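You operate a simulated robot arm through the tools that you are given. There is no shell and no other tool.

The job below is to be done with a simulated two-armed robot. You get a single attempt, and the scene is never put back.

## Task
Take the yellow pad from the top of the tile bench and put it on the black plate of the shake table. Put one of the clear bottles from the front of the resin stand on top of the blue pad. Put the ink bottle from the front of the cabinet top on the swatch. Take the purple dropper from the door end of the mixing table and put it on the small shelf beside the filing cabinet. Take the grey sanding block from the top of the craft bench and leave it on the shelf under the craft bench. Switch the turntable switch on. Put one of the shade jars from the top of the craft bench on the shelf under the craft bench. Put the polish bar on the window sill away on the top of the finishing bench. Put the pink cloth pad from the top of the packing bench on the side table and the white cloth pad on the back of the resin stand. Close the small carton lid. The order is free. Set down upright: pad, clear bottle, ink bottle, shade jar.

It is judged by the outcome, as a careful person would: the job done as asked, and still so three seconds after it is handed in. It fails if anything else is knocked over, pushed out of place, dropped, spilled or broken. A push-on lid holds only when it is set on centred and level and pressed home; a screw cap is set on level and turned clockwise until tight. Flat cloth is picked up by pressing the open fingertips on it (5 to 10 N) and closing them slowly along it; thin cloth reads only 2 to 8 mm in the jaws.

## Robot
Two 7-joint arms with two-finger parallel grippers on one trunk, on a base that moves. Base frame: it is fixed to the floor where the robot stands at the start and does not move with it; the origin is under the middle of the robot, x ahead of it, y to its left, z up; the surface under the hand at the start is at about z = 0.85. Units: m, degrees, N and s.
The left shoulder is at the start at [0.02, 0.17, 1.228], the right one opposite. With the tool pointing down near the work surface each hand reaches from about 0.1 to 0.66 m from the robot's upright axis, wherever it stands, measured 20 degrees to its own side. Places, roughly: back of the resin stand (12x20 cm) [0.1, -2.18, 0.8]; black plate of the shake table (19x14 cm) [0.32, 0.56, 0.9]; blue pad (6x5x4 cm) [-0.1, 2.1, 0.9]; clear bottle [0, -1.75, 0.75]; cloth pad [3.5, -0.75, 0.75]; dropper [-2, 0.25, 1]; finishing bench [1.9, -2.5, 0.9]; ink bottle [-3.5, -0.75, 1.25]; pad [0.5, 0, 0.75]; polish bar [3.25, -2, 1]; sanding block [-0.5, 1.5, 1]; shade jar [0, 2.25, 1]; shelf under the craft bench [-0.1, 2.2, 0.3]; side table [1.5, 2.2, 0.8]; small carton lid [3.1, -0.2, 0.9]; small shelf beside the filing cabinet (29x17 cm) [-3.24, -0.46, 0.6]; swatch [-1.25, -3.75, 1]; turntable switch [-0.1, 1.9, 0.9]. Payload 3.8 kg a hand.
Tool frame (each hand has its own): the origin (TCP) lies between the finger pads and is the grasp point; the fingertips stand 0.03 m ahead of it; z points along the fingers, y is the line along which they close. Largest opening 0.11 m; finger width 0.02, thickness 0.01; the body of the gripper, 0.048 by 0.112 m, starts 0.055 m behind the TCP.
Orientation is told as [roll, pitch, yaw] about the base's x, y, z axes, in that order, counted from this pose: with the fingers straight down and closing along the base's y, the tool's x points along the base's -x, its y along +y and its z along -z.

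## Interface
- The arms move only by the tool servo_tool. It takes "left_increments", "right_increments" or both (then of equal length, played together; a hand with none holds still); each is one flat list of numbers, 7 for each row, row after row: the shift along the tool's x, y, z in m, then the turn, a rotation vector about the tool's x, y, z in degrees, then the gripper command, from -1 (fully open) to 1 (shut), values between in proportion. In form: [dx, dy, dz, ax, ay, az, fingers, dx, dy, dz, ax, ay, az, fingers, ...]. A call has 1 to 20 rows; each row shifts and turns the commanded pose from where the row before left it, along the tool's axes as they then stand. Rows are played at 5 a second. More than 0.05 m and 8.6 degrees between two rows, or a gripper value outside its range, and nothing of the call is played. A pose out of reach is approached as far as the arm can. The call stops where the force on the tool passes 40 N (or 10 N more than at its start, if that is more) or the arm is blocked; 0.2 s more then pass. The fingers move at their own pace (about 0.072 m/s each) and stop on an object; they squeeze with about 26 N. The grip force told is the motor's: it shows also when the fingers shut on nothing. Time passes only in rows, and 0.2 s behind the last, so rows that do not move let the fingers close. The reply holds the time, the measured pose of the TCP, the force on the tool along the base axes, the opening and the grip force, in the units named above and with some noise, with the torque about the TCP (base axes, N m) and any sound that the robot's microphone picked up.
- Cameras (640 x 400 px; columns grow to the right, rows downward): "scene" is now at [0.0912, 0.0536, 1.3812]; the picture's right is [0.62, -0.78, 0.00], its down [-0.45, -0.35, -0.82] and it looks along [0.64, 0.51, -0.57] (base axes); focal length 289 px, centre (320, 200). "left" rides on the left gripper at [0.072, -0.017, -0.103] in its tool frame; the picture's right is [0.23, 0.97, 0.00], its down [-0.76, 0.18, -0.62] and it looks along [-0.61, 0.14, 0.78] (tool axes); focal length 222 px, centre (320, 200). "right" rides on the right gripper at [0.072, 0.017, -0.103] in its tool frame; the picture's right is [-0.23, 0.97, 0.00], its down [-0.76, -0.18, -0.62] and it looks along [-0.61, -0.14, 0.78] (tool axes); focal length 222 px, centre (320, 200). There is no depth. A picture from a camera that has moved, and an enlarged one, comes with that camera's place and axes in the base frame and with its lens.
- capture(camera): a new picture of that camera. The clock stands still meanwhile.
- slide_trunk(by): moves the trunk up (or, below 0, down) by that many m; the arms and the scene camera ride with it, the base frame stays. It gives what a move gives, with no picture.
- drive_base(legs): drives the robot by 1 to 6 legs, each [ahead, turn to the left] in m and degrees, along the robot's own axes; the way and the turn of a leg run together, so that a leg with both is an arc; at most 1.5 m and 180 degrees a leg. The arms and the cameras ride along, it lands a little off, and it stops where it bumps. It gives what a move gives.
- head_to(pan, tilt): turns the head with the scene camera to pan (to the left, within 80 degrees either way) and tilt (down, from -29 to 69), counted from straight ahead of the robot. It gives what a move gives.
- zoom(camera, box): a new picture of the part [left, top, right, bottom] of that camera's present view, enlarged. The clock stands still meanwhile.
- job_done(): hands the job in; it is judged then, once.

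Nothing tells you exact positions but the pictures and the camera data. Unless the task says otherwise, let go and move clear before handing in.

The tools are called as a command line: name --argument value ..., lists and objects as JSON in quotes. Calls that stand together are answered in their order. servo_tool: Moves the arms, as the interface text tells. Its arguments: {"type":"object","properties":{"left_increments":{"type":"array"},"right_increments":{"type":"array"}},"required":[]} The other tools are called the same way: slide_trunk (by) moves the trunk up or down; drive_base (legs) drives the base; head_to (pan, tilt) turns the head that bears the scene camera; capture (camera) takes a picture; zoom (camera, box) takes an enlarged picture of a part of a camera's view; job_done () hands the job in.

At the start:

```text
t: 0.0
left_tool_pos: [0.3866, 0.4417, 1.1517]
left_ee_rot: [-0.1, -0.1, 0.0]
left_ft_force: [-0.9, -0.2, -0.3]
left_wrist_torque: [0.02, 0.03, 0.0]
left_width: 0.1101
left_gripper_force: 0.0
right_tool_pos: [0.4613, 0.0397, 1.157]
right_ee_rot: [0.0, 0.0, 0.0]
right_ft_force: [-0.7, -0.1, -0.9]
right_wrist_torque: [-0.04, 0.04, 0.0]
right_width: 0.1102
right_gripper_force: 0.0
trunk travel left (down, up): [-0.325, 0.245]
robot x, y, heading: [0.0, -0.0008, 0.1]
head pan, tilt (commanded): [38.5, 34.7]
```

scene: 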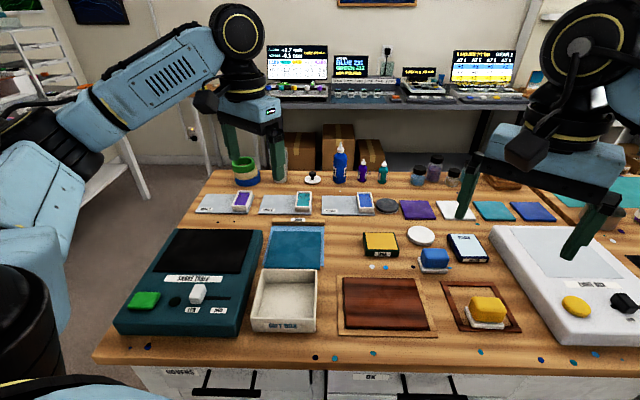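
right: 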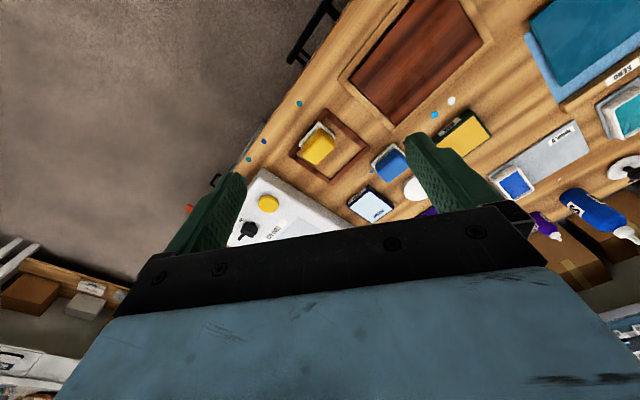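
left: 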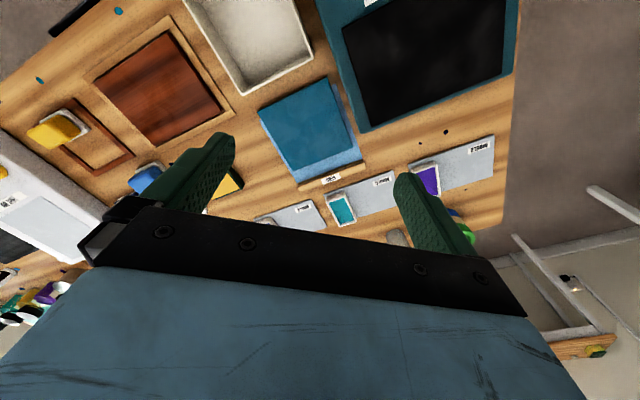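

The tile bench is ahead of me, with the shake table at its left and several pads on it. I'll look more closely before I move anything.

zoom --camera "scene" --box '[320, 180, 640, 380]'

zoom --camera "scene" --box '[80, 140, 400, 340]'

head_to --pan 0 --tilt 35

capture --camera "scene"

```text
2.00 times, centred on (480, 280) of scene
camera zoom: at [0.0912, 0.0536, 1.3812], right [0.62, -0.78, 0.0], down [-0.45, -0.35, -0.82], along [0.64, 0.51, -0.57], focal length 578 px, centre (0, 40)
```

zoom: 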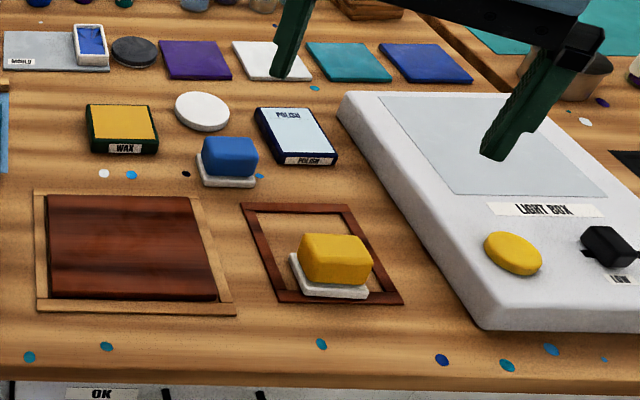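

```text
2.00 times, centred on (240, 240) of scene
camera zoom: at [0.0912, 0.0536, 1.3812], right [0.62, -0.78, 0.0], down [-0.45, -0.35, -0.82], along [0.64, 0.51, -0.57], focal length 578 px, centre (480, 120)
```

zoom: 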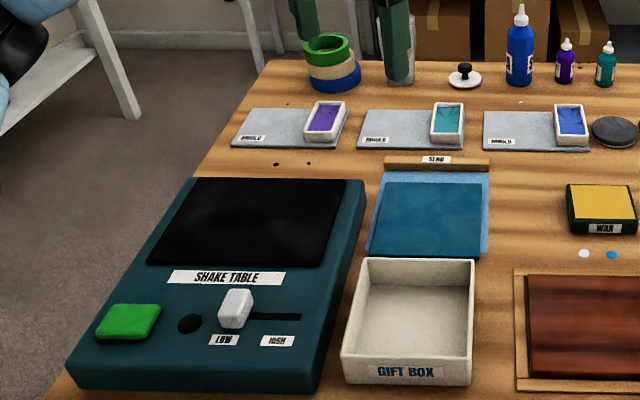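

```text
t: 1.1
left_tool_pos: [0.3856, 0.4417, 1.1523]
left_ee_rot: [0.0, 0.0, -0.1]
left_ft_force: [0.2, -0.7, -0.9]
left_wrist_torque: [0.04, 0.0, -0.02]
left_width: 0.11
left_gripper_force: 0.1
right_tool_pos: [0.4625, 0.0398, 1.1575]
right_ee_rot: [0.0, 0.0, 0.0]
right_ft_force: [0.1, -0.8, 0.2]
right_wrist_torque: [0.02, -0.02, -0.05]
right_width: 0.11
right_gripper_force: 0.0
trunk travel left (down, up): [-0.325, 0.245]
robot x, y, heading: [-0.0006, -0.0021, 0.0]
head pan, tilt (commanded): [0.0, 35.0]
```

```text
taken
camera scene: at [0.1102, -0.0012, 1.3808], right [0.0, -1.0, 0.0], down [-0.57, 0.0, -0.82], along [0.82, 0.0, -0.57], focal length 289 px, centre (320, 200)
```

scene: 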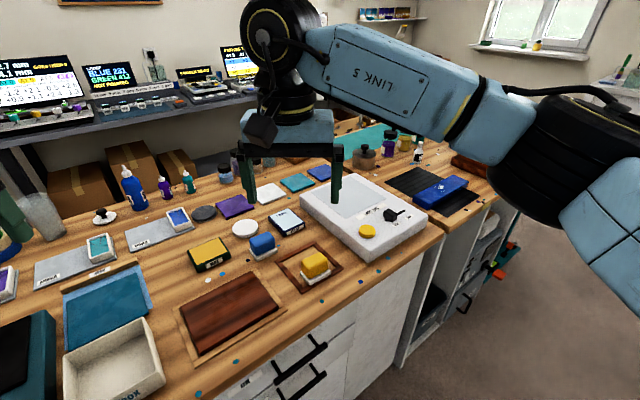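

The yellow pad on its white base sits in the frame at about (0.57, 0.01). I'll zoom in on it, and look around the room to build a map.

zoom --camera "scene" --box '[240, 220, 400, 320]'

head_to --pan 78 --tilt 20

capture --camera "scene"

head_to --pan -78 --tilt 20

capture --camera "scene"

head_to --pan -40 --tilt 15

capture --camera "scene"

```text
4.00 times, centred on (320, 270) of scene
camera zoom: at [0.1102, -0.0012, 1.3808], right [0.0, -1.0, 0.0], down [-0.57, 0.0, -0.82], along [0.82, 0.0, -0.57], focal length 1156 px, centre (320, -80)
```

zoom: 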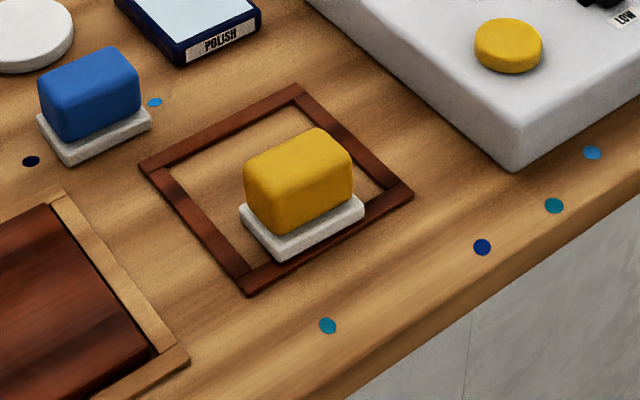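

```text
t: 2.6
left_tool_pos: [0.3852, 0.4415, 1.1524]
left_ee_rot: [-0.1, 0.0, 0.1]
left_ft_force: [0.2, 1.0, 0.1]
left_wrist_torque: [0.0, 0.0, 0.03]
left_width: 0.1099
left_gripper_force: 0.0
right_tool_pos: [0.4612, 0.0396, 1.159]
right_ee_rot: [0.0, 0.0, -0.1]
right_ft_force: [0.8, -0.1, 0.1]
right_wrist_torque: [0.0, -0.05, 0.01]
right_width: 0.1102
right_gripper_force: 0.0
trunk travel left (down, up): [-0.325, 0.245]
robot x, y, heading: [-0.0018, 0.001, -0.2]
head pan, tilt (commanded): [78.0, 20.0]
```

```text
taken
camera scene: at [0.0415, 0.0898, 1.4046], right [0.98, -0.21, 0.0], down [-0.07, -0.33, -0.94], along [0.2, 0.92, -0.34], focal length 289 px, centre (320, 200)
```

scene: 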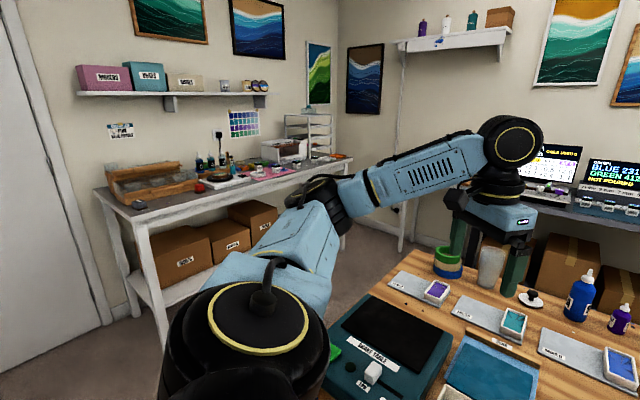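

```text
t: 5.0
left_tool_pos: [0.3864, 0.442, 1.1516]
left_ee_rot: [0.0, 0.0, -0.1]
left_ft_force: [-0.5, 0.6, 0.0]
left_wrist_torque: [0.0, 0.0, 0.0]
left_width: 0.1104
left_gripper_force: 0.0
right_tool_pos: [0.4617, 0.0394, 1.1586]
right_ee_rot: [0.0, 0.0, 0.0]
right_ft_force: [-0.1, -0.1, 0.2]
right_wrist_torque: [0.02, -0.01, 0.01]
right_width: 0.11
right_gripper_force: 0.0
trunk travel left (down, up): [-0.325, 0.245]
robot x, y, heading: [-0.004, -0.0027, 0.1]
head pan, tilt (commanded): [-78.0, 20.0]
```

```text
taken
camera scene: at [0.0415, -0.0924, 1.4046], right [-0.98, -0.21, 0.0], down [-0.07, 0.33, -0.94], along [0.2, -0.92, -0.34], focal length 289 px, centre (320, 200)
```

scene: 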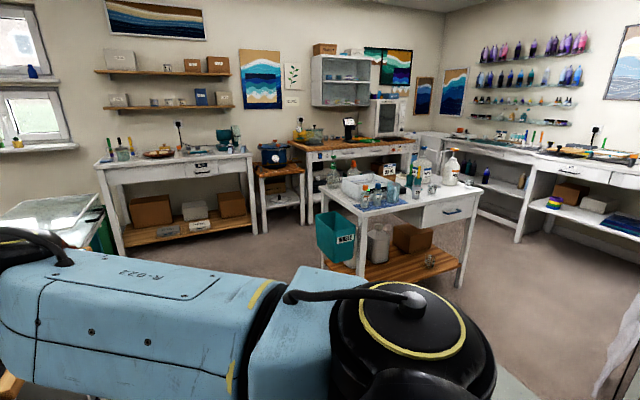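

```text
t: 6.0
left_tool_pos: [0.3865, 0.4423, 1.1517]
left_ee_rot: [0.0, 0.1, 0.0]
left_ft_force: [0.0, -1.3, 0.0]
left_wrist_torque: [-0.04, 0.01, 0.02]
left_width: 0.11
left_gripper_force: 0.0
right_tool_pos: [0.462, 0.0405, 1.1589]
right_ee_rot: [0.0, 0.1, 0.0]
right_ft_force: [-0.8, -0.6, 0.1]
right_wrist_torque: [0.02, -0.03, 0.02]
right_width: 0.1101
right_gripper_force: 0.0
trunk travel left (down, up): [-0.325, 0.245]
robot x, y, heading: [-0.0027, -0.0024, 0.2]
head pan, tilt (commanded): [-40.0, 15.0]
```

```text
taken
camera scene: at [0.0936, -0.0614, 1.4128], right [-0.64, -0.77, 0.0], down [-0.2, 0.17, -0.97], along [0.74, -0.62, -0.26], focal length 289 px, centre (320, 200)
```

scene: 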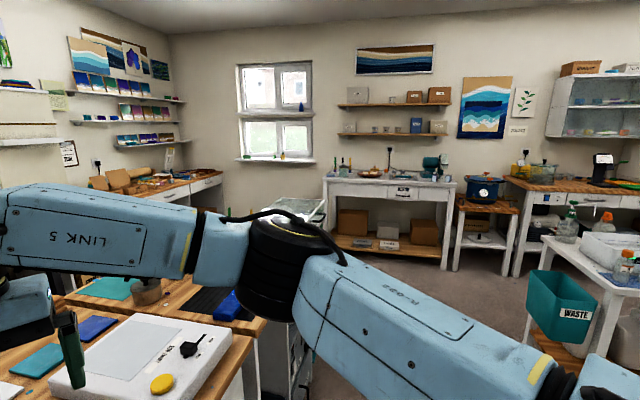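

The map is coming together: the craft bench is to the left, the resin stand to the right, and the finishing bench is beyond it. I'll do the yellow pad first. The right hand moves aside while the left hand turns and goes above the pad.

servo_tool --left_increments '[0, 0, 0, 0, 0, -7, -1, 0, 0, 0, 0, 0, -7, -1, 0, 0, 0, 0, 0, -7, -1, 0, 0, 0, 0, 0, -7, -1, 0, 0, 0, 0, 0, -7, -1, 0, 0, 0, 0, 0, 0, -1, 0, 0, 0, 0, 0, 0, -1, 0, 0, 0, 0, 0, 0, -1]' --right_increments '[0, -0.045, 0, 0, 0, 0, -1, 0, -0.045, 0, 0, 0, 0, -1, 0.01, -0.045, 0, 0, 0, 0, -1, 0.01, -0.045, 0, 0, 0, 0, -1, 0.01, -0.045, 0, 0, 0, 0, -1, 0.01, -0.045, 0, 0, 0, 0, -1, 0.01, -0.045, 0, 0, 0, 0, -1, 0.01, -0.045, 0, 0, 0, 0, -1]'

head_to --pan 10 --tilt 40

capture --camera "scene"

```text
t: 7.8
left_tool_pos: [0.3851, 0.4397, 1.152]
left_ee_rot: [0.1, -0.1, 34.9]
left_ft_force: [0.2, 0.7, -0.5]
left_wrist_torque: [0.04, -0.01, -0.01]
left_width: 0.1101
left_gripper_force: 0.1
right_tool_pos: [0.4034, -0.3199, 1.1593]
right_ee_rot: [0.0, 0.0, 0.1]
right_ft_force: [-0.3, -0.4, -0.5]
right_wrist_torque: [0.02, -0.02, 0.01]
right_width: 0.1101
right_gripper_force: 0.0
trunk travel left (down, up): [-0.325, 0.245]
robot x, y, heading: [0.0008, -0.0006, 0.1]
head pan, tilt (commanded): [-40.0, 15.0]
```

```text
t: 9.0
left_tool_pos: [0.3862, 0.442, 1.1527]
left_ee_rot: [0.0, 0.0, 35.0]
left_ft_force: [0.1, 0.5, -0.2]
left_wrist_torque: [-0.01, 0.0, 0.03]
left_width: 0.11
left_gripper_force: 0.0
right_tool_pos: [0.403, -0.318, 1.1586]
right_ee_rot: [0.0, 0.0, 0.1]
right_ft_force: [-0.1, 0.5, -0.3]
right_wrist_torque: [0.02, 0.02, 0.03]
right_width: 0.1099
right_gripper_force: 0.0
trunk travel left (down, up): [-0.325, 0.245]
robot x, y, heading: [0.0009, -0.0017, -0.1]
head pan, tilt (commanded): [10.0, 40.0]
```

```text
taken
camera scene: at [0.1058, 0.0134, 1.3733], right [0.17, -0.98, 0.0], down [-0.63, -0.11, -0.77], along [0.75, 0.13, -0.64], focal length 289 px, centre (320, 200)
```

scene: 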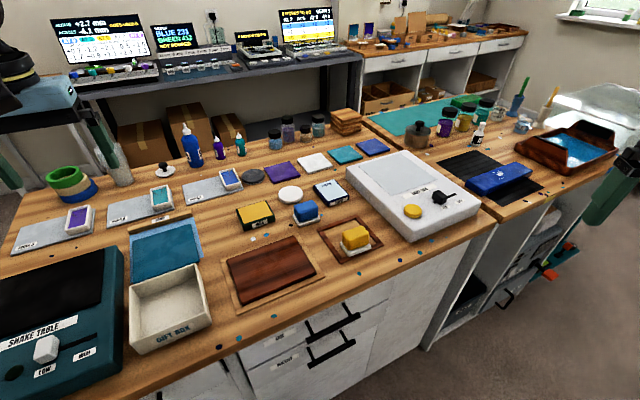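

The view of the bench is clear now, with the pad at about (0.565, 0.008). Next I move the left hand above it.

servo_tool --left_increments '[0.01025, -0.0458, 0, 0, 0, 0, -1, 0.01025, -0.0458, 0, 0, 0, 0, -1, 0.01025, -0.0458, 0, 0, 0, 0, -1, 0.01025, -0.0458, 0, 0, 0, 0, -1, 0.01025, -0.0458, 0, 0, 0, 0, -1, 0.01025, -0.0458, 0.02, 0, 0, 0, -1, 0.01025, -0.0458, 0.03, 0, 0, 0, -1, 0.01025, -0.0458, 0.03, 0, 0, 0, -1, 0.01025, -0.0458, 0.03, 0, 0, 0, -1, 0.01025, -0.0458, 0.03, 0, 0, 0, -1]'

capture --camera "scene"

capture --camera "left"

```text
refused: row 6 steps farther than a row can; nothing moved
```

```text
taken
camera scene: at [0.1058, 0.0134, 1.3733], right [0.17, -0.98, 0.0], down [-0.63, -0.11, -0.77], along [0.75, 0.13, -0.64], focal length 289 px, centre (320, 200)
```

scene: 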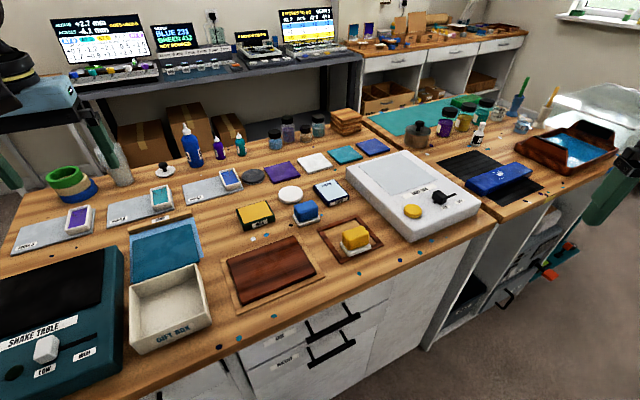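

```text
taken
camera left: at [0.3365, 0.3861, 1.256], right [-0.74, 0.67, 0.0], down [0.52, 0.58, 0.62], along [0.42, 0.46, -0.78], focal length 222 px, centre (320, 200)
```

left: 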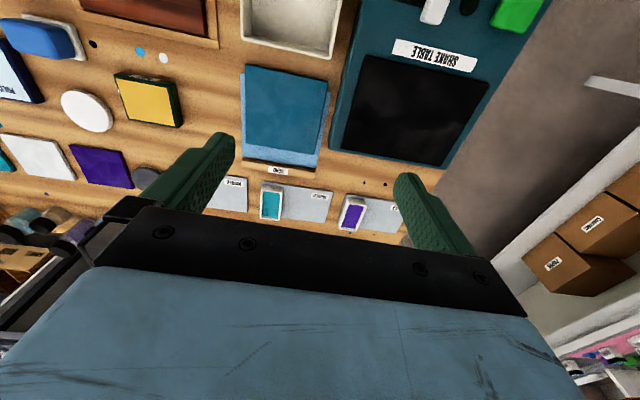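

That call was refused because a row was too long, since the limit counts all three axes together. I'll go across first and then down.

servo_tool --left_increments '[0.01025, -0.0458, 0, 0, 0, 0, -1, 0.01025, -0.0458, 0, 0, 0, 0, -1, 0.01025, -0.0458, 0, 0, 0, 0, -1, 0.01025, -0.0458, 0, 0, 0, 0, -1, 0.01025, -0.0458, 0, 0, 0, 0, -1, 0.01025, -0.0458, 0, 0, 0, 0, -1, 0.01025, -0.0458, 0, 0, 0, 0, -1, 0.01025, -0.0458, 0, 0, 0, 0, -1, 0.01025, -0.0458, 0, 0, 0, 0, -1, 0.01025, -0.0458, 0, 0, 0, 0, -1, 0, 0, 0.045, 0, 0, 0, -1, 0, 0, 0.045, 0, 0, 0, -1, 0, 0, 0.045, 0, 0, 0, -1, 0, 0, 0, 0, 0, 0, -1]'

capture --camera "scene"

capture --camera "left"

```text
t: 12.0
left_tool_pos: [0.5644, 0.0062, 1.0179]
left_ee_rot: [0.0, 0.1, 35.0]
left_ft_force: [0.0, -0.2, -0.2]
left_wrist_torque: [-0.04, -0.01, 0.01]
left_width: 0.11
left_gripper_force: 0.0
right_tool_pos: [0.403, -0.319, 1.1594]
right_ee_rot: [0.1, 0.0, 0.0]
right_ft_force: [-0.5, -0.9, -0.4]
right_wrist_torque: [0.02, 0.03, -0.02]
right_width: 0.1099
right_gripper_force: 0.0
trunk travel left (down, up): [-0.325, 0.245]
robot x, y, heading: [-0.0005, 0.0002, -0.1]
head pan, tilt (commanded): [10.0, 40.0]
```

```text
taken
camera scene: at [0.1056, 0.0132, 1.3733], right [0.17, -0.98, 0.0], down [-0.63, -0.11, -0.77], along [0.75, 0.13, -0.64], focal length 289 px, centre (320, 200)
```

scene: 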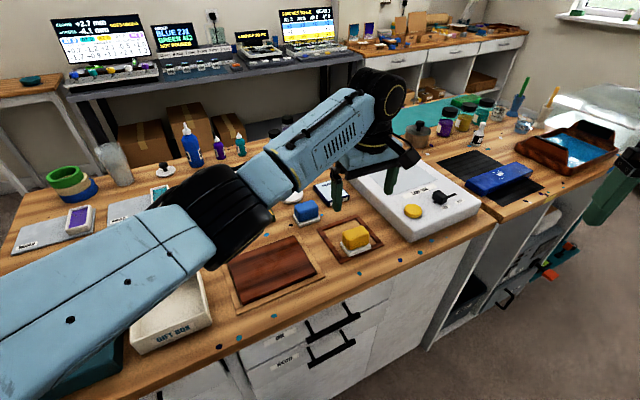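

```text
taken
camera left: at [0.5147, -0.0487, 1.122], right [-0.74, 0.67, 0.0], down [0.52, 0.58, 0.62], along [0.42, 0.46, -0.78], focal length 222 px, centre (320, 200)
```

left: 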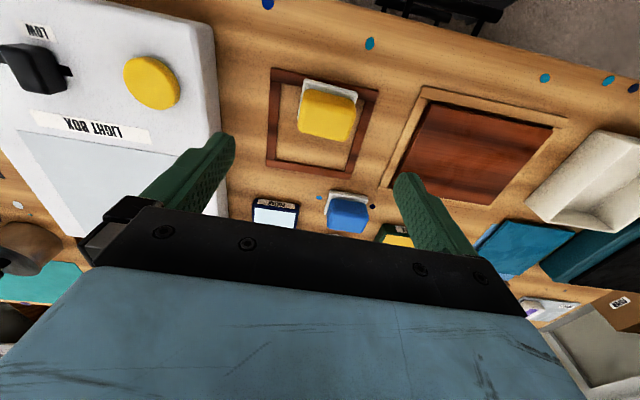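

zoom --camera "left" --box '[240, 40, 400, 240]'

zoom --camera "scene" --box '[300, 180, 420, 280]'

```text
2.00 times, centred on (320, 140) of left
camera zoom: at [0.5147, -0.0487, 1.122], right [-0.74, 0.67, 0.0], down [0.52, 0.58, 0.62], along [0.42, 0.46, -0.78], focal length 444 px, centre (320, 320)
```

zoom: 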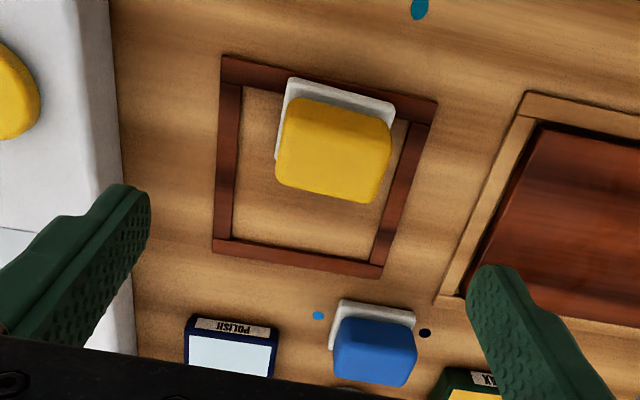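

```text
4.00 times, centred on (360, 230) of scene
camera zoom: at [0.1056, 0.0132, 1.3733], right [0.17, -0.98, 0.0], down [-0.63, -0.11, -0.77], along [0.75, 0.13, -0.64], focal length 1156 px, centre (160, 80)
```

zoom: 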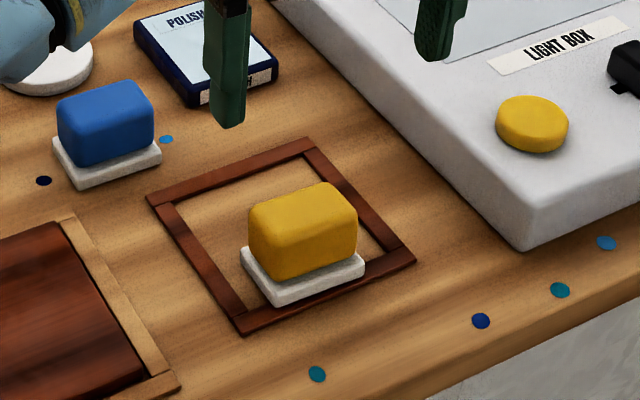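

The pad's centre works out to about (0.561, 0.012) with its long side along the closing direction. I'll make a small correction, go down, and close.

servo_tool --left_increments '[0, 0.0072, 0, 0, 0, -2.4, -1, 0, 0, 0.04, 0, 0, 0, -1, 0, 0, 0.04, 0, 0, 0, -1, 0, 0, 0.03, 0, 0, 0, -1, 0, 0, 0.015, 0, 0, 0, -1, 0, 0, 0, 0, 0, 0, -1]'

zoom --camera "scene" --box '[300, 180, 420, 280]'

capture --camera "left"

```text
t: 13.4
left_tool_pos: [0.5594, 0.0152, 0.8904]
left_ee_rot: [0.0, 0.0, 37.3]
left_ft_force: [0.0, -1.0, 0.2]
left_wrist_torque: [-0.03, 0.01, 0.01]
left_width: 0.11
left_gripper_force: 0.1
right_tool_pos: [0.4036, -0.3191, 1.1589]
right_ee_rot: [0.0, 0.0, 0.0]
right_ft_force: [0.1, 0.1, -0.8]
right_wrist_torque: [0.01, -0.01, 0.01]
right_width: 0.11
right_gripper_force: 0.2
trunk travel left (down, up): [-0.325, 0.245]
robot x, y, heading: [-0.0009, -0.0024, -0.0]
head pan, tilt (commanded): [10.0, 40.0]
```

```text
4.00 times, centred on (360, 230) of scene
camera zoom: at [0.1058, 0.0135, 1.3732], right [0.17, -0.98, 0.0], down [-0.63, -0.11, -0.77], along [0.75, 0.13, -0.64], focal length 1156 px, centre (160, 80)
```

zoom: 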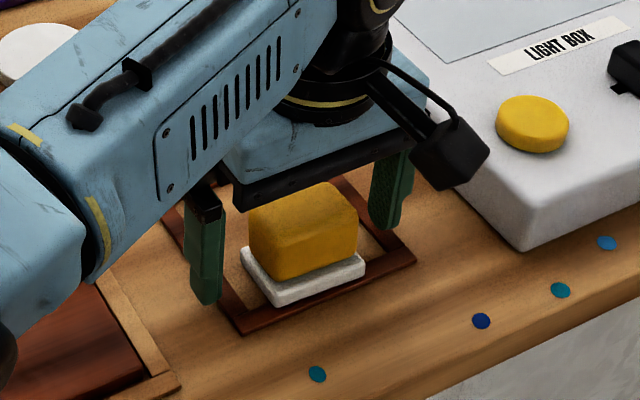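

```text
taken
camera left: at [0.5127, -0.0427, 0.9941], right [-0.77, 0.64, 0.0], down [0.5, 0.6, 0.62], along [0.4, 0.48, -0.78], focal length 222 px, centre (320, 200)
```

left: 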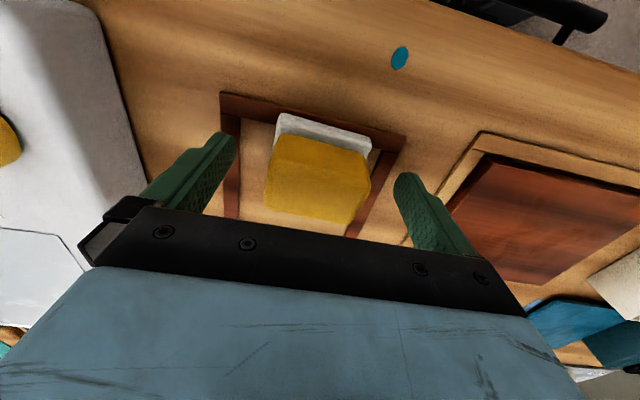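

The pad is centred between the fingers, so I close now.

servo_tool --left_increments '[0, 0, 0, 0, 0, 0, 1, 0, 0, 0, 0, 0, 0, 1, 0, 0, 0, 0, 0, 0, 1, 0, 0, 0, 0, 0, 0, 1, 0, 0, 0, 0, 0, 0, 1]'

zoom --camera "scene" --box '[300, 180, 420, 280]'

```text
t: 14.6
left_tool_pos: [0.5612, 0.0155, 0.8901]
left_ee_rot: [0.0, 0.1, 37.3]
left_ft_force: [-1.9, -0.5, -0.2]
left_wrist_torque: [0.0, 0.03, 0.01]
left_width: 0.0592
left_gripper_force: 26.0
right_tool_pos: [0.4029, -0.3183, 1.1591]
right_ee_rot: [0.0, 0.0, 0.0]
right_ft_force: [1.0, 0.6, 0.4]
right_wrist_torque: [-0.01, -0.03, -0.01]
right_width: 0.1101
right_gripper_force: 0.1
trunk travel left (down, up): [-0.325, 0.245]
robot x, y, heading: [0.0034, -0.0035, -0.1]
head pan, tilt (commanded): [10.0, 40.0]
```

```text
4.00 times, centred on (360, 230) of scene
camera zoom: at [0.1058, 0.0134, 1.3732], right [0.17, -0.98, 0.0], down [-0.63, -0.11, -0.77], along [0.75, 0.13, -0.64], focal length 1156 px, centre (160, 80)
```

zoom: 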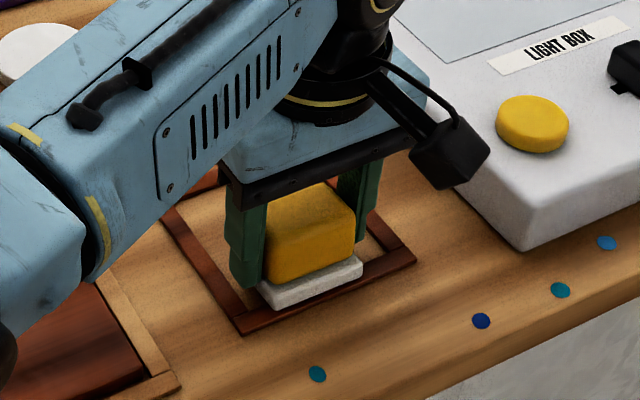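

The pad is held at 59 mm. I lift it and carry it to above the black plate.

servo_tool --left_increments '[0, 0, -0.02, 0, 0, 0, 1, 0, 0, -0.04, 0, 0, 0, 1, 0, 0, -0.045, 0, 0, 0, 1, 0, 0, -0.045, 0, 0, 0, 1, -0.01042, 0.0449, 0, 0, 0, 0, 1, -0.01042, 0.0449, 0, 0, 0, 0, 1, -0.01042, 0.0449, 0, 0, 0, 0, 1, -0.01042, 0.0449, 0, 0, 0, 0, 1, -0.01042, 0.0449, 0, 0, 0, 0, 1, -0.01042, 0.0449, 0, 0, 0, 0, 1, -0.01042, 0.0449, 0, 0, 0, 0, 1, -0.01042, 0.0449, 0, 0, 0, 0, 1, -0.01042, 0.0449, 0, 0, 0, 0, 1, -0.01042, 0.0449, 0, 0, 0, 0, 1, -0.01042, 0.0449, 0, 0, 0, 0, 1, -0.01042, 0.0449, 0, 0, 0, 0, 1, -0.01042, 0.0449, 0, 0, 0, 0, 1]'

head_to --pan 45 --tilt 40

capture --camera "scene"

capture --camera "left"

```text
t: 18.2
left_tool_pos: [0.3131, 0.5589, 1.042]
left_ee_rot: [-0.1, 0.0, 37.3]
left_ft_force: [-0.6, 0.5, 0.3]
left_wrist_torque: [-0.04, -0.01, -0.01]
left_width: 0.0
left_gripper_force: 26.1
right_tool_pos: [0.4026, -0.319, 1.159]
right_ee_rot: [-0.1, 0.0, -0.1]
right_ft_force: [0.4, -0.1, -0.2]
right_wrist_torque: [-0.01, -0.04, 0.01]
right_width: 0.1099
right_gripper_force: 0.0
trunk travel left (down, up): [-0.325, 0.245]
robot x, y, heading: [-0.0019, -0.0025, -0.2]
head pan, tilt (commanded): [10.0, 40.0]
```

```text
t: 19.2
left_tool_pos: [0.3153, 0.558, 1.0428]
left_ee_rot: [0.0, 0.0, 37.4]
left_ft_force: [0.3, 0.2, -0.2]
left_wrist_torque: [0.01, -0.05, 0.0]
left_width: 0.0001
left_gripper_force: 26.0
right_tool_pos: [0.4035, -0.3176, 1.1593]
right_ee_rot: [0.0, -0.1, 0.0]
right_ft_force: [-1.0, 0.1, 0.3]
right_wrist_torque: [0.01, 0.0, -0.03]
right_width: 0.1101
right_gripper_force: 0.0
trunk travel left (down, up): [-0.325, 0.245]
robot x, y, heading: [-0.0048, 0.001, 0.1]
head pan, tilt (commanded): [45.0, 40.0]
```

```text
taken
camera scene: at [0.0823, 0.0587, 1.3732], right [0.71, -0.71, 0.0], down [-0.45, -0.45, -0.77], along [0.54, 0.54, -0.64], focal length 289 px, centre (320, 200)
```

scene: 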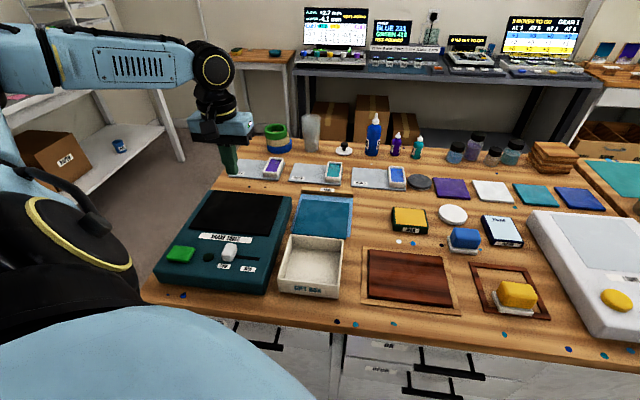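

```text
taken
camera left: at [0.2668, 0.5014, 1.1461], right [-0.77, 0.64, 0.0], down [0.5, 0.6, 0.62], along [0.4, 0.48, -0.78], focal length 222 px, centre (320, 200)
```

left: 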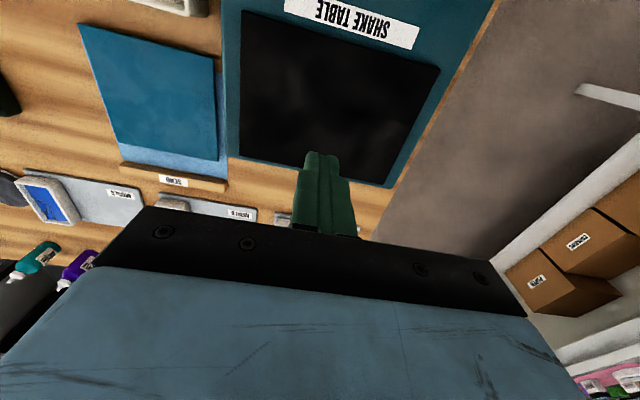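

The fingers closed on nothing: the pad slipped off and is still standing in the frame. My grip must have been too high, on the rounded edge of the base. I open and go back to look.

servo_tool --left_increments '[0.01042, -0.0449, 0, 0, 0, 0, -1, 0.01042, -0.0449, 0, 0, 0, 0, -1, 0.01042, -0.0449, 0, 0, 0, 0, -1, 0.01042, -0.0449, 0, 0, 0, 0, -1, 0.01042, -0.0449, 0, 0, 0, 0, -1, 0.01042, -0.0449, 0, 0, 0, 0, -1, 0.01042, -0.0449, 0, 0, 0, 0, -1, 0.01042, -0.0449, 0, 0, 0, 0, -1, 0.01042, -0.0449, 0, 0, 0, 0, -1, 0.01042, -0.0449, 0, 0, 0, 0, -1, 0.01042, -0.0449, 0, 0, 0, 0, -1, 0.01042, -0.0449, 0, 0, 0, 0, -1, 0.01042, -0.0449, 0, 0, 0, 0, -1]'

head_to --pan 10 --tilt 40

zoom --camera "scene" --box '[320, 200, 400, 250]'

zoom --camera "left" --box '[240, 40, 400, 140]'

```text
t: 22.0
left_tool_pos: [0.5622, 0.0134, 1.0411]
left_ee_rot: [0.1, 0.0, 37.3]
left_ft_force: [-0.4, -0.1, 0.6]
left_wrist_torque: [0.01, 0.0, 0.0]
left_width: 0.1101
left_gripper_force: 0.0
right_tool_pos: [0.4027, -0.3198, 1.1581]
right_ee_rot: [0.0, 0.0, 0.1]
right_ft_force: [0.6, 0.3, -0.2]
right_wrist_torque: [0.0, 0.0, -0.02]
right_width: 0.1099
right_gripper_force: 0.0
trunk travel left (down, up): [-0.325, 0.245]
robot x, y, heading: [-0.0025, 0.0013, 0.1]
head pan, tilt (commanded): [45.0, 40.0]
```

```text
t: 23.0
left_tool_pos: [0.561, 0.0131, 1.0401]
left_ee_rot: [-0.1, -0.1, 37.4]
left_ft_force: [-0.7, 0.2, -0.3]
left_wrist_torque: [0.01, 0.02, -0.02]
left_width: 0.1099
left_gripper_force: 0.0
right_tool_pos: [0.4031, -0.3183, 1.1585]
right_ee_rot: [0.0, -0.1, 0.1]
right_ft_force: [-0.2, 0.0, 0.8]
right_wrist_torque: [0.0, 0.03, -0.02]
right_width: 0.1101
right_gripper_force: 0.1
trunk travel left (down, up): [-0.325, 0.245]
robot x, y, heading: [0.0007, -0.0, 0.2]
head pan, tilt (commanded): [10.0, 40.0]
```

```text
8.00 times, centred on (360, 225) of scene
camera zoom: at [0.1058, 0.0136, 1.3732], right [0.17, -0.98, 0.0], down [-0.63, -0.11, -0.77], along [0.75, 0.13, -0.64], focal length 2313 px, centre (0, 0)
```

zoom: 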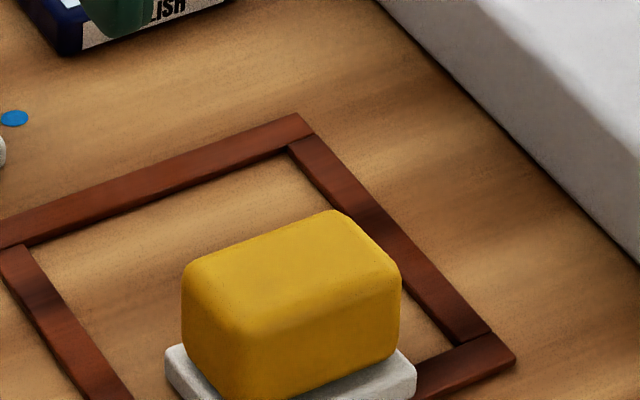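

```text
4.00 times, centred on (320, 90) of left
camera zoom: at [0.5145, -0.0437, 1.1446], right [-0.77, 0.64, 0.0], down [0.5, 0.6, 0.62], along [0.4, 0.48, -0.78], focal length 888 px, centre (320, 640)
```

zoom: 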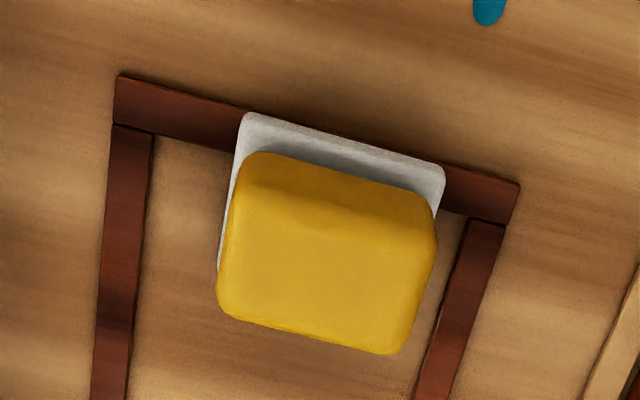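

The pad hasn't moved. The fingertips had caught only the top edge of the white base, so this time I'll grip 1 cm higher, on the flat sides of the yellow block.

servo_tool --left_increments '[0, 0, 0.04, 0, 0, 0, -1, 0, 0, 0.04, 0, 0, 0, -1, 0, 0, 0.04, 0, 0, 0, -1, 0, 0, 0.021, 0, 0, 0, -1, 0, 0, 0, 0, 0, 0, -1, 0, 0, 0, 0, 0, 0, 1, 0, 0, 0, 0, 0, 0, 1, 0, 0, 0, 0, 0, 0, 1, 0, 0, 0, 0, 0, 0, 1, 0, 0, 0, 0, 0, 0, 1]'

zoom --camera "scene" --box '[310, 200, 410, 270]'

```text
t: 25.2
left_tool_pos: [0.5596, 0.0133, 0.9009]
left_ee_rot: [0.0, 0.0, 37.4]
left_ft_force: [0.6, 0.3, -0.6]
left_wrist_torque: [0.01, 0.0, -0.01]
left_width: 0.0555
left_gripper_force: 25.7
right_tool_pos: [0.403, -0.3185, 1.159]
right_ee_rot: [0.0, -0.1, 0.0]
right_ft_force: [0.4, -0.5, -0.6]
right_wrist_torque: [0.0, 0.02, 0.02]
right_width: 0.1098
right_gripper_force: 0.0
trunk travel left (down, up): [-0.325, 0.245]
robot x, y, heading: [-0.0006, 0.0001, -0.0]
head pan, tilt (commanded): [10.0, 40.0]
```

```text
5.71 times, centred on (360, 235) of scene
camera zoom: at [0.1059, 0.0135, 1.3732], right [0.17, -0.98, 0.0], down [-0.63, -0.11, -0.77], along [0.75, 0.13, -0.64], focal length 1652 px, centre (91, 0)
```

zoom: 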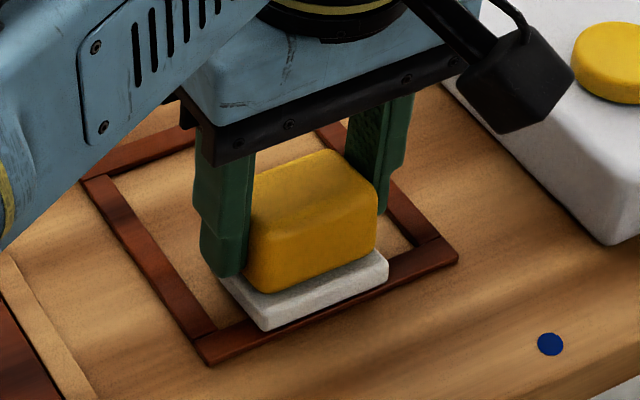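

Now the grip is on the yellow block at 55 mm, so I'll do a small test lift.

servo_tool --left_increments '[0, 0, -0.01, 0, 0, 0, 1, 0, 0, -0.015, 0, 0, 0, 1, 0, 0, -0.02, 0, 0, 0, 1, 0, 0, -0.02, 0, 0, 0, 1]'

zoom --camera "scene" --box '[310, 190, 410, 260]'

```text
t: 26.2
left_tool_pos: [0.5593, 0.0122, 0.9649]
left_ee_rot: [0.0, 0.1, 37.4]
left_ft_force: [-0.2, 0.0, -1.1]
left_wrist_torque: [0.02, 0.0, -0.03]
left_width: 0.0554
left_gripper_force: 26.1
right_tool_pos: [0.4031, -0.3186, 1.1592]
right_ee_rot: [0.0, 0.0, 0.0]
right_ft_force: [-0.7, -0.2, 0.6]
right_wrist_torque: [-0.01, 0.01, 0.03]
right_width: 0.1102
right_gripper_force: 0.1
trunk travel left (down, up): [-0.325, 0.245]
robot x, y, heading: [-0.0033, 0.0005, 0.2]
head pan, tilt (commanded): [10.0, 40.0]
```

```text
5.71 times, centred on (360, 225) of scene
camera zoom: at [0.1057, 0.0134, 1.3732], right [0.17, -0.98, 0.0], down [-0.63, -0.11, -0.77], along [0.75, 0.13, -0.64], focal length 1652 px, centre (91, 57)
```

zoom: 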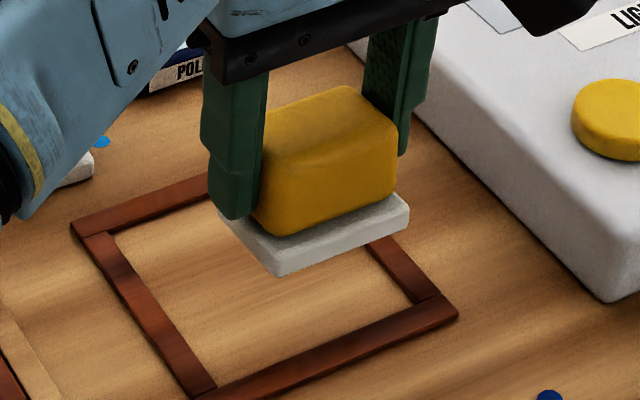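

The pad is held and off the bench. I carry it over to the black plate.

servo_tool --left_increments '[0, 0, -0.03, 0, 0, 0, 1, 0, 0, -0.03, 0, 0, 0, 1, 0, 0, -0.02, 0, 0, 0, 1, -0.0107, 0.045, 0, 0, 0, 0, 1, -0.0107, 0.045, 0, 0, 0, 0, 1, -0.0107, 0.045, 0, 0, 0, 0, 1, -0.0107, 0.045, 0, 0, 0, 0, 1, -0.0107, 0.045, 0, 0, 0, 0, 1, -0.0107, 0.045, 0, 0, 0, 0, 1, -0.0107, 0.045, 0, 0, 0, 0, 1, -0.0107, 0.045, 0, 0, 0, 0, 1, -0.0107, 0.045, 0, 0, 0, 0, 1, -0.0107, 0.045, 0, 0, 0, 0, 1, -0.0107, 0.045, 0, 0, 0, 0, 1, -0.0107, 0.045, 0, 0, 0, 0, 1, -0.0107, 0.045, 0, 0, 0, 0, 1]'

head_to --pan 50 --tilt 40

capture --camera "scene"

capture --camera "left"

```text
t: 29.6
left_tool_pos: [0.3187, 0.5632, 1.0446]
left_ee_rot: [0.0, 0.0, 37.4]
left_ft_force: [-0.2, 0.8, 0.0]
left_wrist_torque: [0.01, -0.04, -0.03]
left_width: 0.0552
left_gripper_force: 26.5
right_tool_pos: [0.4026, -0.3173, 1.1592]
right_ee_rot: [0.0, -0.1, -0.1]
right_ft_force: [-0.1, -0.1, -0.5]
right_wrist_torque: [0.01, -0.01, 0.01]
right_width: 0.1099
right_gripper_force: 0.1
trunk travel left (down, up): [-0.325, 0.245]
robot x, y, heading: [0.0006, 0.0025, -0.1]
head pan, tilt (commanded): [10.0, 40.0]
```

```text
t: 30.7
left_tool_pos: [0.317, 0.5613, 1.0443]
left_ee_rot: [0.0, 0.0, 37.4]
left_ft_force: [0.6, -0.5, -1.0]
left_wrist_torque: [-0.01, -0.02, -0.04]
left_width: 0.0551
left_gripper_force: 26.2
right_tool_pos: [0.4029, -0.3193, 1.1588]
right_ee_rot: [0.0, 0.0, 0.0]
right_ft_force: [-0.2, -0.4, 0.6]
right_wrist_torque: [-0.02, -0.02, 0.02]
right_width: 0.1101
right_gripper_force: 0.1
trunk travel left (down, up): [-0.325, 0.245]
robot x, y, heading: [0.0, 0.0007, -0.1]
head pan, tilt (commanded): [50.0, 40.0]
```

```text
taken
camera scene: at [0.0769, 0.0638, 1.3732], right [0.77, -0.64, 0.0], down [-0.41, -0.49, -0.77], along [0.49, 0.59, -0.64], focal length 289 px, centre (320, 200)
```

scene: 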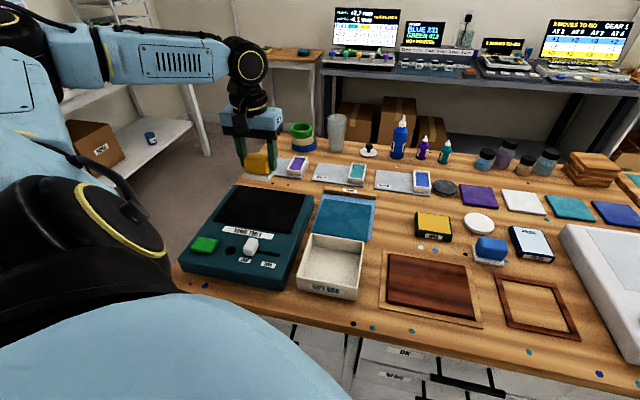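

```text
taken
camera left: at [0.2712, 0.5045, 1.1484], right [-0.77, 0.64, 0.0], down [0.5, 0.6, 0.62], along [0.4, 0.48, -0.78], focal length 222 px, centre (320, 200)
```

left: 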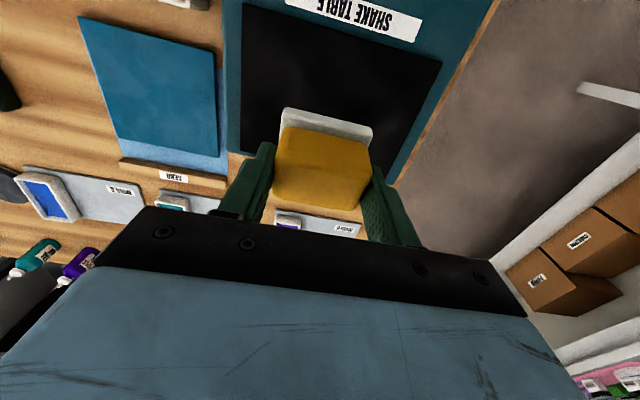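

The pad is over the plate, close to its centre. I lower it slowly, watching the force.

servo_tool --left_increments '[0, 0, 0.04, 0, 0, 0, 1, 0, 0, 0.03, 0, 0, 0, 1, 0, 0, 0.01, 0, 0, 0, 1, 0, 0, 0.005, 0, 0, 0, 1, 0, 0, 0, 0, 0, 0, 1]'

zoom --camera "scene" --box '[200, 120, 320, 220]'

```text
t: 31.9
left_tool_pos: [0.3167, 0.5622, 0.959]
left_ee_rot: [0.0, 0.0, 37.4]
left_ft_force: [1.6, 0.0, -0.9]
left_wrist_torque: [-0.01, -0.01, -0.03]
left_width: 0.0549
left_gripper_force: 25.7
right_tool_pos: [0.4025, -0.3181, 1.1593]
right_ee_rot: [0.1, 0.0, -0.1]
right_ft_force: [-0.7, 0.0, -0.8]
right_wrist_torque: [-0.02, 0.0, -0.03]
right_width: 0.1101
right_gripper_force: 0.1
trunk travel left (down, up): [-0.325, 0.245]
robot x, y, heading: [0.0007, 0.0005, 0.1]
head pan, tilt (commanded): [50.0, 40.0]
```

```text
4.00 times, centred on (260, 170) of scene
camera zoom: at [0.0768, 0.0638, 1.3732], right [0.77, -0.64, 0.0], down [-0.41, -0.49, -0.77], along [0.49, 0.59, -0.64], focal length 1156 px, centre (560, 320)
```

zoom: 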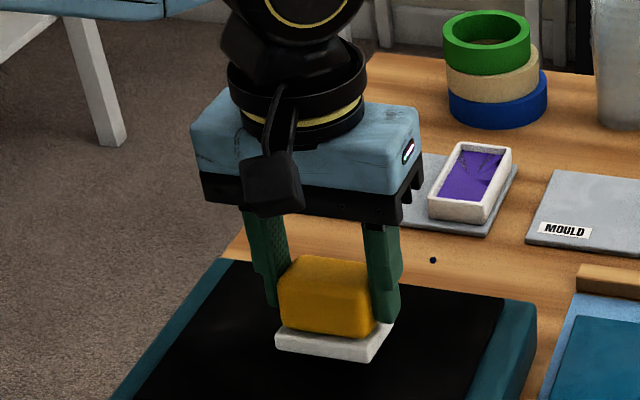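

servo_tool --left_increments '[0, 0, 0.004, 0, 0, 0, 1, 0, 0, 0.004, 0, 0, 0, 1, 0, 0, 0, 0, 0, 0, 1]'

zoom --camera "scene" --box '[200, 120, 320, 220]'

```text
t: 32.7
left_tool_pos: [0.3164, 0.5625, 0.952]
left_ee_rot: [-0.1, 0.0, 37.4]
left_ft_force: [-1.0, -0.8, -0.9]
left_wrist_torque: [0.01, 0.02, -0.01]
left_width: 0.0555
left_gripper_force: 25.8
right_tool_pos: [0.4026, -0.3185, 1.1592]
right_ee_rot: [-0.1, 0.0, 0.0]
right_ft_force: [-0.2, -0.7, 0.3]
right_wrist_torque: [-0.02, 0.02, 0.03]
right_width: 0.1099
right_gripper_force: 0.0
trunk travel left (down, up): [-0.325, 0.245]
robot x, y, heading: [0.0052, -0.0024, -0.2]
head pan, tilt (commanded): [50.0, 40.0]
```

```text
4.00 times, centred on (260, 170) of scene
camera zoom: at [0.0768, 0.0638, 1.3732], right [0.77, -0.64, 0.0], down [-0.41, -0.49, -0.77], along [0.49, 0.59, -0.64], focal length 1156 px, centre (560, 320)
```

zoom: 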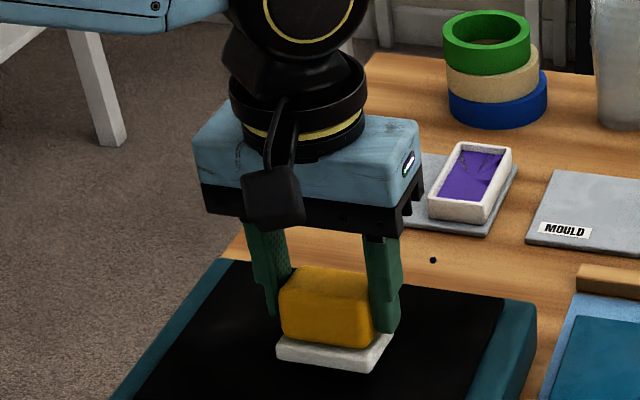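

servo_tool --left_increments '[0, 0, 0.003, 0, 0, 0, 1, 0, 0, 0.003, 0, 0, 0, 1, 0, 0, 0.002, 0, 0, 0, 1, 0, 0, 0, 0, 0, 0, 1]'

zoom --camera "scene" --box '[200, 120, 320, 220]'

```text
t: 33.7
left_tool_pos: [0.3151, 0.561, 0.9495]
left_ee_rot: [0.0, -0.5, 37.4]
left_ft_force: [-4.8, 0.7, 35.4]
left_wrist_torque: [0.33, -0.29, -0.02]
left_width: 0.056
left_gripper_force: 25.8
right_tool_pos: [0.4009, -0.3219, 1.1599]
right_ee_rot: [0.0, -0.2, -0.1]
right_ft_force: [1.2, 0.4, 0.1]
right_wrist_torque: [-0.01, 0.02, -0.01]
right_width: 0.11
right_gripper_force: 0.2
trunk travel left (down, up): [-0.325, 0.245]
robot x, y, heading: [0.002, -0.0045, 0.3]
head pan, tilt (commanded): [50.0, 40.0]
```

```text
4.00 times, centred on (260, 170) of scene
camera zoom: at [0.0741, 0.0606, 1.3738], right [0.77, -0.64, 0.0], down [-0.41, -0.49, -0.77], along [0.49, 0.59, -0.64], focal length 1156 px, centre (560, 320)
```

zoom: 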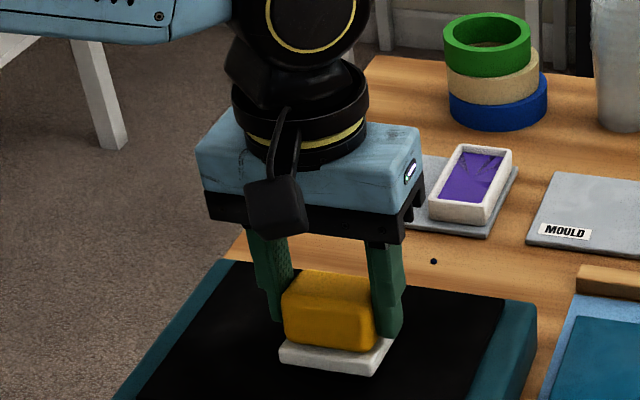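

It has made contact at 35 N. I ease off, open, and retreat straight up.

servo_tool --left_increments '[0, 0, -0.004, 0, 0, 0, 1, 0, 0, -0.001, 0, 0, 0, 1, 0, 0, 0, 0, 0, 0, 0.3, 0, 0, 0, 0, 0, 0, -1, 0, 0, 0, 0, 0, 0, -1, 0, 0, 0, 0, 0, 0, -1, 0, 0, -0.03, 0, 0, 0, -1, 0, 0, -0.04, 0, 0, 0, -1, 0, 0, -0.04, 0, 0, 0, -1]'

zoom --camera "scene" --box '[160, 120, 320, 300]'

capture --camera "left"

```text
t: 35.7
left_tool_pos: [0.3151, 0.5636, 1.0595]
left_ee_rot: [0.1, 0.0, 37.4]
left_ft_force: [0.9, 0.0, 0.8]
left_wrist_torque: [0.01, -0.01, 0.01]
left_width: 0.1099
left_gripper_force: 0.0
right_tool_pos: [0.4021, -0.319, 1.1596]
right_ee_rot: [0.0, -0.1, 0.0]
right_ft_force: [0.3, -0.3, -0.6]
right_wrist_torque: [0.0, 0.01, 0.01]
right_width: 0.1099
right_gripper_force: 0.0
trunk travel left (down, up): [-0.325, 0.245]
robot x, y, heading: [0.0, -0.0024, -0.1]
head pan, tilt (commanded): [50.0, 40.0]
```

```text
2.22 times, centred on (240, 210) of scene
camera zoom: at [0.0765, 0.0635, 1.3733], right [0.77, -0.64, 0.0], down [-0.41, -0.49, -0.77], along [0.49, 0.59, -0.64], focal length 642 px, centre (498, 178)
```

zoom: 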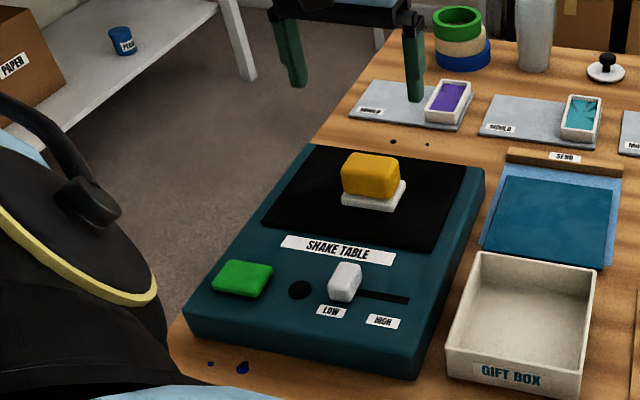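

```text
taken
camera left: at [0.2681, 0.5072, 1.1639], right [-0.77, 0.64, 0.0], down [0.5, 0.6, 0.62], along [0.4, 0.48, -0.78], focal length 222 px, centre (320, 200)
```

left: 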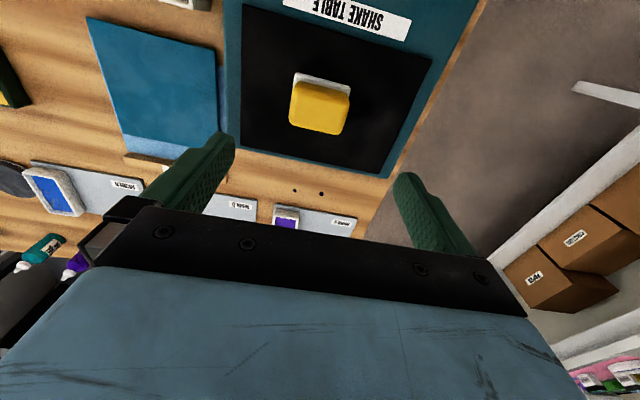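

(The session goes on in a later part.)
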